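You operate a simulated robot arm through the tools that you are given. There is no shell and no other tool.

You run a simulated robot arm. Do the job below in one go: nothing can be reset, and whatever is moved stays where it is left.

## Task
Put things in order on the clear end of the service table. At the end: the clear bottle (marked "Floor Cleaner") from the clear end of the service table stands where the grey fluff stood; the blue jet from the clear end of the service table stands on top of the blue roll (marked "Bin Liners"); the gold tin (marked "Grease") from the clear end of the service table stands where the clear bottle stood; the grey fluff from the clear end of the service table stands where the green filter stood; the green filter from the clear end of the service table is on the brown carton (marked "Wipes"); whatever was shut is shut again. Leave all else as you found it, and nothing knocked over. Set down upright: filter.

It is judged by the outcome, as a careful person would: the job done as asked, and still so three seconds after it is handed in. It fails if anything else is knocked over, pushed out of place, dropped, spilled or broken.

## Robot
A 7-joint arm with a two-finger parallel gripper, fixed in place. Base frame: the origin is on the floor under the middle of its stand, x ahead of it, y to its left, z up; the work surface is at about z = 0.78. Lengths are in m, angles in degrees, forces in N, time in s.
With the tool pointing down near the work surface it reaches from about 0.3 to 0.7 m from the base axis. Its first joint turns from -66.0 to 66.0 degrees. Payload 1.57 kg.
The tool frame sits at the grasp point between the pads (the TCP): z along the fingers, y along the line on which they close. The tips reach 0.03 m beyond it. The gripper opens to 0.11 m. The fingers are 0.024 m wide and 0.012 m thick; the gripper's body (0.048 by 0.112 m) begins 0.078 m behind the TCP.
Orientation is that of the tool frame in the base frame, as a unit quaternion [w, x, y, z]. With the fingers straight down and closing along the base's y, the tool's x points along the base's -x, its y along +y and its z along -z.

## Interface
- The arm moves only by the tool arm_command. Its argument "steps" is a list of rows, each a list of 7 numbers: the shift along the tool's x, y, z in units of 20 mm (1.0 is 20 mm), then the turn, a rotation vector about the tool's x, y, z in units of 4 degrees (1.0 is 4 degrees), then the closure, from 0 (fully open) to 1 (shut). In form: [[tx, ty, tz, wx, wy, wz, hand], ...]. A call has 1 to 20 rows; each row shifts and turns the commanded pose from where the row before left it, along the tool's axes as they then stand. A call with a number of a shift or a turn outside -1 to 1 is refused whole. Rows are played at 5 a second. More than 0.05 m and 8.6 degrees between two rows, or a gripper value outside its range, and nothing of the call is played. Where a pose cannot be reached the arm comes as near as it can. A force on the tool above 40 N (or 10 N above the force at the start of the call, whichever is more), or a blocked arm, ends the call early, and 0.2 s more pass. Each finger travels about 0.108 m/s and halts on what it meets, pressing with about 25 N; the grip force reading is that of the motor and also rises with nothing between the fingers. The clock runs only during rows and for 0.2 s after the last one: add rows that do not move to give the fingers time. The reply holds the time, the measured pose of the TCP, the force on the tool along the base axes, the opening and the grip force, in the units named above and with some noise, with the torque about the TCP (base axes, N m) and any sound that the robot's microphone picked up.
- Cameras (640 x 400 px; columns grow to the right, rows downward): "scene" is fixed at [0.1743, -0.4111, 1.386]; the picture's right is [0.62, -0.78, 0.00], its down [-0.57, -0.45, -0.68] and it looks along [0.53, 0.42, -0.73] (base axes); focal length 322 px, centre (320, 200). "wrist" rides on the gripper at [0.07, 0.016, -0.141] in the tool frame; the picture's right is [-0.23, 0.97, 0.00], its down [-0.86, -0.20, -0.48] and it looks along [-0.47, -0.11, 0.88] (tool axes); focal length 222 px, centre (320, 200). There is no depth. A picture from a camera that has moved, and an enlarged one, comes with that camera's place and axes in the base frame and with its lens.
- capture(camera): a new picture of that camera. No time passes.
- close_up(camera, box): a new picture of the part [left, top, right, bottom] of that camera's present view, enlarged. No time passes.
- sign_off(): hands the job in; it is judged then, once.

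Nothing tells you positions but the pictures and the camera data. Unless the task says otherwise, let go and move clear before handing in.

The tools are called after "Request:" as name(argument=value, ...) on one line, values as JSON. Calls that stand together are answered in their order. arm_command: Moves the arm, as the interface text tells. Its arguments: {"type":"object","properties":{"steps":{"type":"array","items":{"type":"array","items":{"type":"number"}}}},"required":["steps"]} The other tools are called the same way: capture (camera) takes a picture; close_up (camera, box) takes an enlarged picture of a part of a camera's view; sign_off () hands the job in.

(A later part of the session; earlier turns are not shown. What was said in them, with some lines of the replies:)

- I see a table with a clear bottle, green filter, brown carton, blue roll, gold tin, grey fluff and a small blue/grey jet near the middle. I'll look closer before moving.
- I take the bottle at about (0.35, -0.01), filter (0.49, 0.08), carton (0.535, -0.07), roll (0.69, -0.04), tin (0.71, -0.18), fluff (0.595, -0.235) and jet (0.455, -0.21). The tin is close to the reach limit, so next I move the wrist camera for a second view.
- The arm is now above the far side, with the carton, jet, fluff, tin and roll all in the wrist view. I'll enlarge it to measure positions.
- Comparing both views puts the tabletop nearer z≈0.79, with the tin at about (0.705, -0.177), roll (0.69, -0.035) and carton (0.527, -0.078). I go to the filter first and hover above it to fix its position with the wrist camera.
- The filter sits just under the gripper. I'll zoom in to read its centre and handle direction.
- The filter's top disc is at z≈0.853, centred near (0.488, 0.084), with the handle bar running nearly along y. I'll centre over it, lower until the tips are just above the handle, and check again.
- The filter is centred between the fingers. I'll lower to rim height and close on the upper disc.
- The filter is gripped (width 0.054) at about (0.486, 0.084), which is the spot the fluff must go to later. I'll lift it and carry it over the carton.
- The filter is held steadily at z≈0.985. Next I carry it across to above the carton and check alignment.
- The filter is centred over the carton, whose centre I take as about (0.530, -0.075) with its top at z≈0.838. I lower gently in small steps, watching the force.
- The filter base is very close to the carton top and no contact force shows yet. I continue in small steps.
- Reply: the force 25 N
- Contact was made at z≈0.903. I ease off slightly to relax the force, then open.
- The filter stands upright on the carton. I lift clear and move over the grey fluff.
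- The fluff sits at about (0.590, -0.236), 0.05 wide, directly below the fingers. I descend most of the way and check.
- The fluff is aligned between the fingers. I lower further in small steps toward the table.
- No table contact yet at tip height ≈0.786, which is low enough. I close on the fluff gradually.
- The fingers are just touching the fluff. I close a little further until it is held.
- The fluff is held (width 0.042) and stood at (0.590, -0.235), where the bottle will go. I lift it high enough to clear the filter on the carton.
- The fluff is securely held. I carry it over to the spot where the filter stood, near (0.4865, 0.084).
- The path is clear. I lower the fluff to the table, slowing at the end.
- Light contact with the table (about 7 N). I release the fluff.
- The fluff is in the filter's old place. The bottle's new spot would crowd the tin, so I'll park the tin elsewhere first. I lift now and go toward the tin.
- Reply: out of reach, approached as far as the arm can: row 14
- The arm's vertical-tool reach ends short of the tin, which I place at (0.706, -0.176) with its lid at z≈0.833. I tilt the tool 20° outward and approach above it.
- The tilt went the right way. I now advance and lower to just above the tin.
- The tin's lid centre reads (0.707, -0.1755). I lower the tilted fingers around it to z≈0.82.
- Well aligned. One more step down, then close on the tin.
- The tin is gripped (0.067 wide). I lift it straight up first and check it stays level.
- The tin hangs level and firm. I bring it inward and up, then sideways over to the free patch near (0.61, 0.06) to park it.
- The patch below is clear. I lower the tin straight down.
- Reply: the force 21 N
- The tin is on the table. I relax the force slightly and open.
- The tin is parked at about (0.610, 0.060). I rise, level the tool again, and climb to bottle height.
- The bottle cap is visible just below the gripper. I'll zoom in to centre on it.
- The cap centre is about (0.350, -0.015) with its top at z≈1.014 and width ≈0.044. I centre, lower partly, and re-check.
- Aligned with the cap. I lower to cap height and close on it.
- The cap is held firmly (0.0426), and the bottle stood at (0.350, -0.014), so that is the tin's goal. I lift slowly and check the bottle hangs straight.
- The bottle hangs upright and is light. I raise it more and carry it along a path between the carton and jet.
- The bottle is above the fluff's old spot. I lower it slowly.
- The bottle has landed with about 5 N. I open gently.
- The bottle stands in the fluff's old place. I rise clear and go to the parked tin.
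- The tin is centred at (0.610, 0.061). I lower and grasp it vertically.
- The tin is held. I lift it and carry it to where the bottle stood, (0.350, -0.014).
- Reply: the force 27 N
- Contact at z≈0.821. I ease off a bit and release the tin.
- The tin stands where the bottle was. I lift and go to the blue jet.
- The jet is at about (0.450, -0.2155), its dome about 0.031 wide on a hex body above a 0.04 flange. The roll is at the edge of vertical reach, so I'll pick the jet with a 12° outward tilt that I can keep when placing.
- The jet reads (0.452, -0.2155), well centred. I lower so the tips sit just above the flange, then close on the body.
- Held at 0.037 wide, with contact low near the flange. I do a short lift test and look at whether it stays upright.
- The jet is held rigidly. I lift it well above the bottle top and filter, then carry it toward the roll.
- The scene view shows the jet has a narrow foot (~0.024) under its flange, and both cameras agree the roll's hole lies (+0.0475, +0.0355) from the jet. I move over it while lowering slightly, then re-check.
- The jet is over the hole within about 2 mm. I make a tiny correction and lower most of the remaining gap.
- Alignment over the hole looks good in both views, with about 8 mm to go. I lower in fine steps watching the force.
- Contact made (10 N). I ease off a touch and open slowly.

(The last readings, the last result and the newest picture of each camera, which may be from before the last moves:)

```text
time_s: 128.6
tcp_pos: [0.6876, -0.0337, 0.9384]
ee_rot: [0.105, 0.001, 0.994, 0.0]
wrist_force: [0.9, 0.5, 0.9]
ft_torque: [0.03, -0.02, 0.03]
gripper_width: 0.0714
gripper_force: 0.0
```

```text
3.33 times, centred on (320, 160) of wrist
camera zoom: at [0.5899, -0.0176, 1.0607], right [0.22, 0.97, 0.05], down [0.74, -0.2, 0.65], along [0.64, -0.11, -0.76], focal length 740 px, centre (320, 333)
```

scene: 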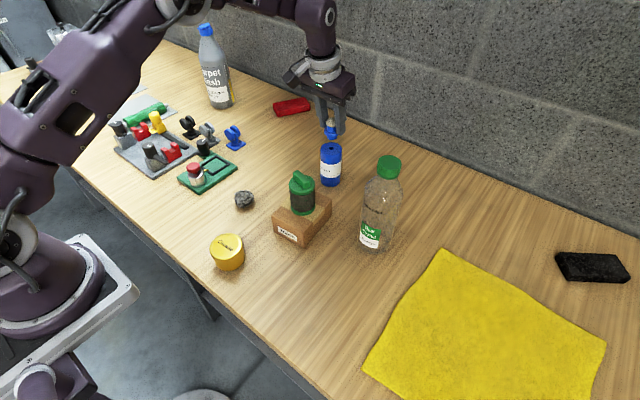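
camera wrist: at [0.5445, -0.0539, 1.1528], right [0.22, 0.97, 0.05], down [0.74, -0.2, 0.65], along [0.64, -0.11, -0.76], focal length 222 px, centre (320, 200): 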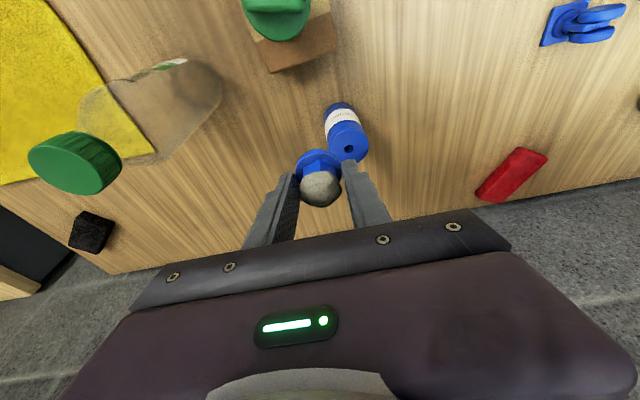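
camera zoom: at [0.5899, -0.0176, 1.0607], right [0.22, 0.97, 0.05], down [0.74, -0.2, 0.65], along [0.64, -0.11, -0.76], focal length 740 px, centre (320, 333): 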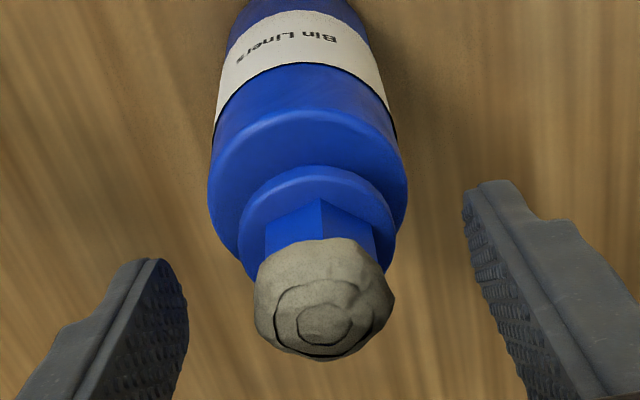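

The jet stands on the roll by itself. I back out along the fingers' axis and then check the whole scene.

Request:
arm_command(steps=[[0, 0, -0.4, 0, 0, 0, 0.3], [0, 0, -0.8, 0, 0, 0, 0.3], [0, 0, -1, 0, 0, 0, 0.3], [0, 0, -1, 0, 0, 0, 0.3], [0, 0, -1, 0, 0, 0, 0.3], [0, 0, -1, 0, 0, 0, 0.3], [0, 0, 0, 0, 0, 0, 0.3]])

Request:
capture(camera="scene")

Request:
capture(camera="wrist")

Request:
close_up(camera="scene", box=[280, 110, 420, 250])

```text
time_s: 130.2
tcp_pos: [0.6656, -0.0328, 1.0406]
ee_rot: [0.104, 0.001, 0.995, 0.0]
wrist_force: [-0.6, 0.6, -0.5]
ft_torque: [0.01, -0.01, -0.01]
gripper_width: 0.0767
gripper_force: 0.2
```

```text
taken
```

scene: 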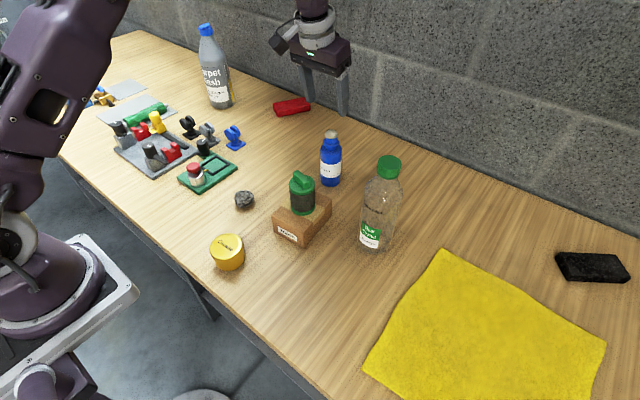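

```text
taken
camera wrist: at [0.568, -0.0176, 1.1628], right [0.22, 0.97, 0.05], down [0.74, -0.2, 0.65], along [0.64, -0.11, -0.76], focal length 222 px, centre (320, 200)
```

wrist: 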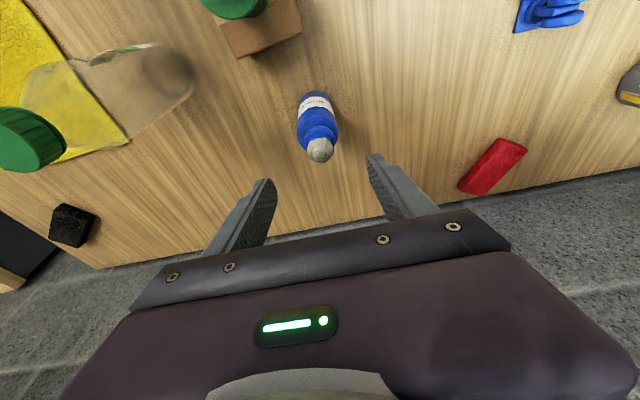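

```text
2.86 times, centred on (350, 180) of scene
camera zoom: at [0.1743, -0.4111, 1.386], right [0.62, -0.78, 0.0], down [-0.57, -0.45, -0.68], along [0.53, 0.42, -0.73], focal length 920 px, centre (234, 257)
```

zoom: 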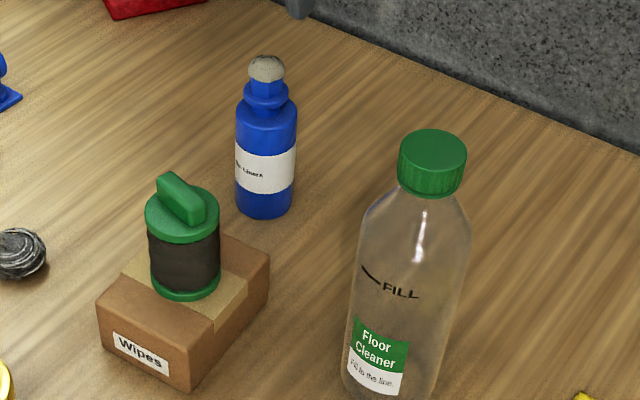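

All five items appear placed. I'll check details: the jet, the left-side items near where I worked, and the tin and fluff positions.

Request:
close_up(camera="scene", box=[100, 90, 290, 280])

Request:
close_up(camera="scene", box=[310, 125, 355, 190])

Request:
close_up(camera="scene", box=[170, 130, 410, 290])

```text
2.11 times, centred on (195, 185) of scene
camera zoom: at [0.1743, -0.4111, 1.386], right [0.62, -0.78, 0.0], down [-0.57, -0.45, -0.68], along [0.53, 0.42, -0.73], focal length 678 px, centre (583, 232)
```

zoom: 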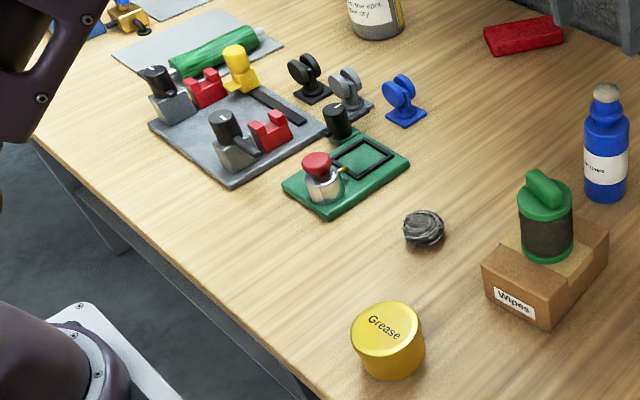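

```text
6.15 times, centred on (332, 158) of scene
camera zoom: at [0.1743, -0.4111, 1.386], right [0.62, -0.78, 0.0], down [-0.57, -0.45, -0.68], along [0.53, 0.42, -0.73], focal length 1982 px, centre (243, 462)
```

zoom: 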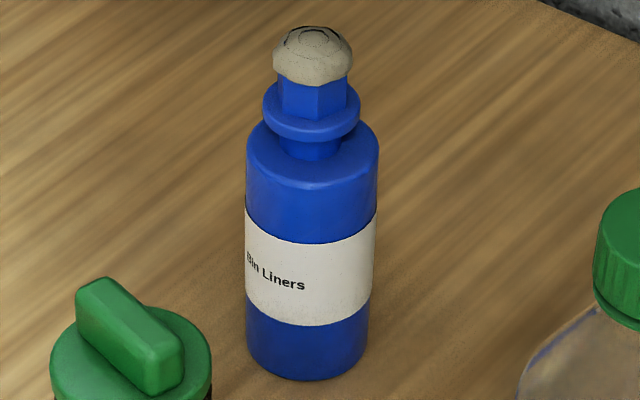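

```text
2.50 times, centred on (290, 210) of scene
camera zoom: at [0.1743, -0.4111, 1.386], right [0.62, -0.78, 0.0], down [-0.57, -0.45, -0.68], along [0.53, 0.42, -0.73], focal length 805 px, centre (395, 175)
```

zoom: 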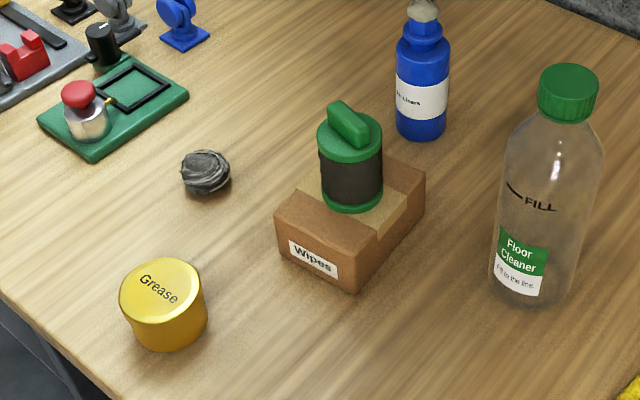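

Everything is upright and nothing else has shifted compared with the first picture. I draw the arm back, level it and then take a final look.

Request:
arm_command(steps=[[0, 0, -1, 0, 0, 0, 0.3], [0.9, 0.1, -0.5, 0, 0, 0, 0.3], [0.9, 0.1, -0.5, 0, 0, 0, 0.3], [0.9, 0.1, -0.5, 0, 0, 0, 0.3], [0.9, 0.1, -0.5, 0, 0, 0, 0.3], [0.9, 0.1, -0.5, 0, 0, 0, 0.3], [0, 0, 0, 0, 1, 0, 0.3], [0, 0, 0, 0, 1, 0, 0.3], [0, 0, 0, 0, 1, 0, 0.3], [0, 0, 0, 0, 0, 0, 0.3], [0, 0, 0, 0, 0, 0, 0.3], [0, 0, 0, 0, 0, 0, 0.3]])

Request:
capture(camera="scene")

Request:
capture(camera="wrist")

```text
time_s: 132.8
tcp_pos: [0.5628, -0.0247, 1.09]
ee_rot: [0.0, 0.0, 1.0, 0.0]
wrist_force: [0.4, 0.1, 0.0]
ft_torque: [-0.04, -0.03, 0.0]
gripper_width: 0.077
gripper_force: 0.0
```

```text
taken
```

scene: 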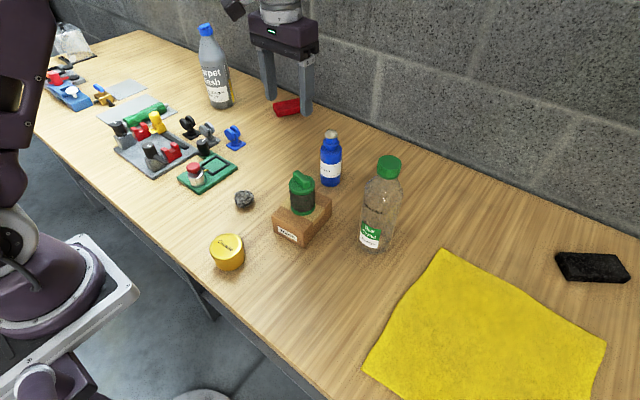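

```text
taken
camera wrist: at [0.4938, -0.0079, 1.2299], right [0.23, 0.97, 0.0], down [0.86, -0.2, 0.48], along [0.47, -0.11, -0.88], focal length 222 px, centre (320, 200)
```

wrist: 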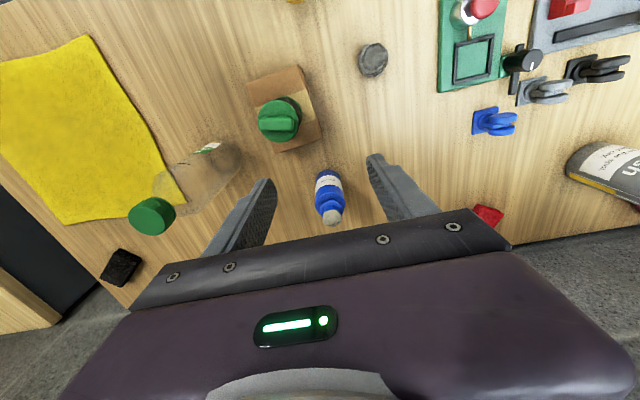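

The end state matches the request: filter upright on the carton, fluff in the filter's place, bottle in the fluff's place, tin in the bottle's place and jet on the roll. The arm is clear, so I hand the job in.

Request:
sign_off()

```text
The job is handed in.
```

The final pictures show all five items where you asked, standing upright, and the job is handed in. I don't have the judge's result.

- **Green filter:** stands upright on the brown "Wipes" carton, near its centre.
- **Grey fluff:** sits where the filter stood, at about (0.487, 0.084).
- **Clear "Floor Cleaner" bottle:** stands where the fluff stood, at about (0.590, -0.235).
- **Gold "Grease" tin:** stands where the bottle stood, at about (0.350, -0.014). I parked it briefly at about (0.61, 0.06) while the bottle was moved, because the bottle's new spot would have blocked the gripper from reaching it.
- **Blue jet:** stands on top of the blue "Bin Liners" roll, within about 2 mm of its centre. It rests on a narrow foot (about 24 mm) over the roll's hole, and it had not moved in the pictures taken after release.

I opened nothing, so nothing needed shutting again. The carton, the roll and the other items on the table look unmoved compared with the first pictures.
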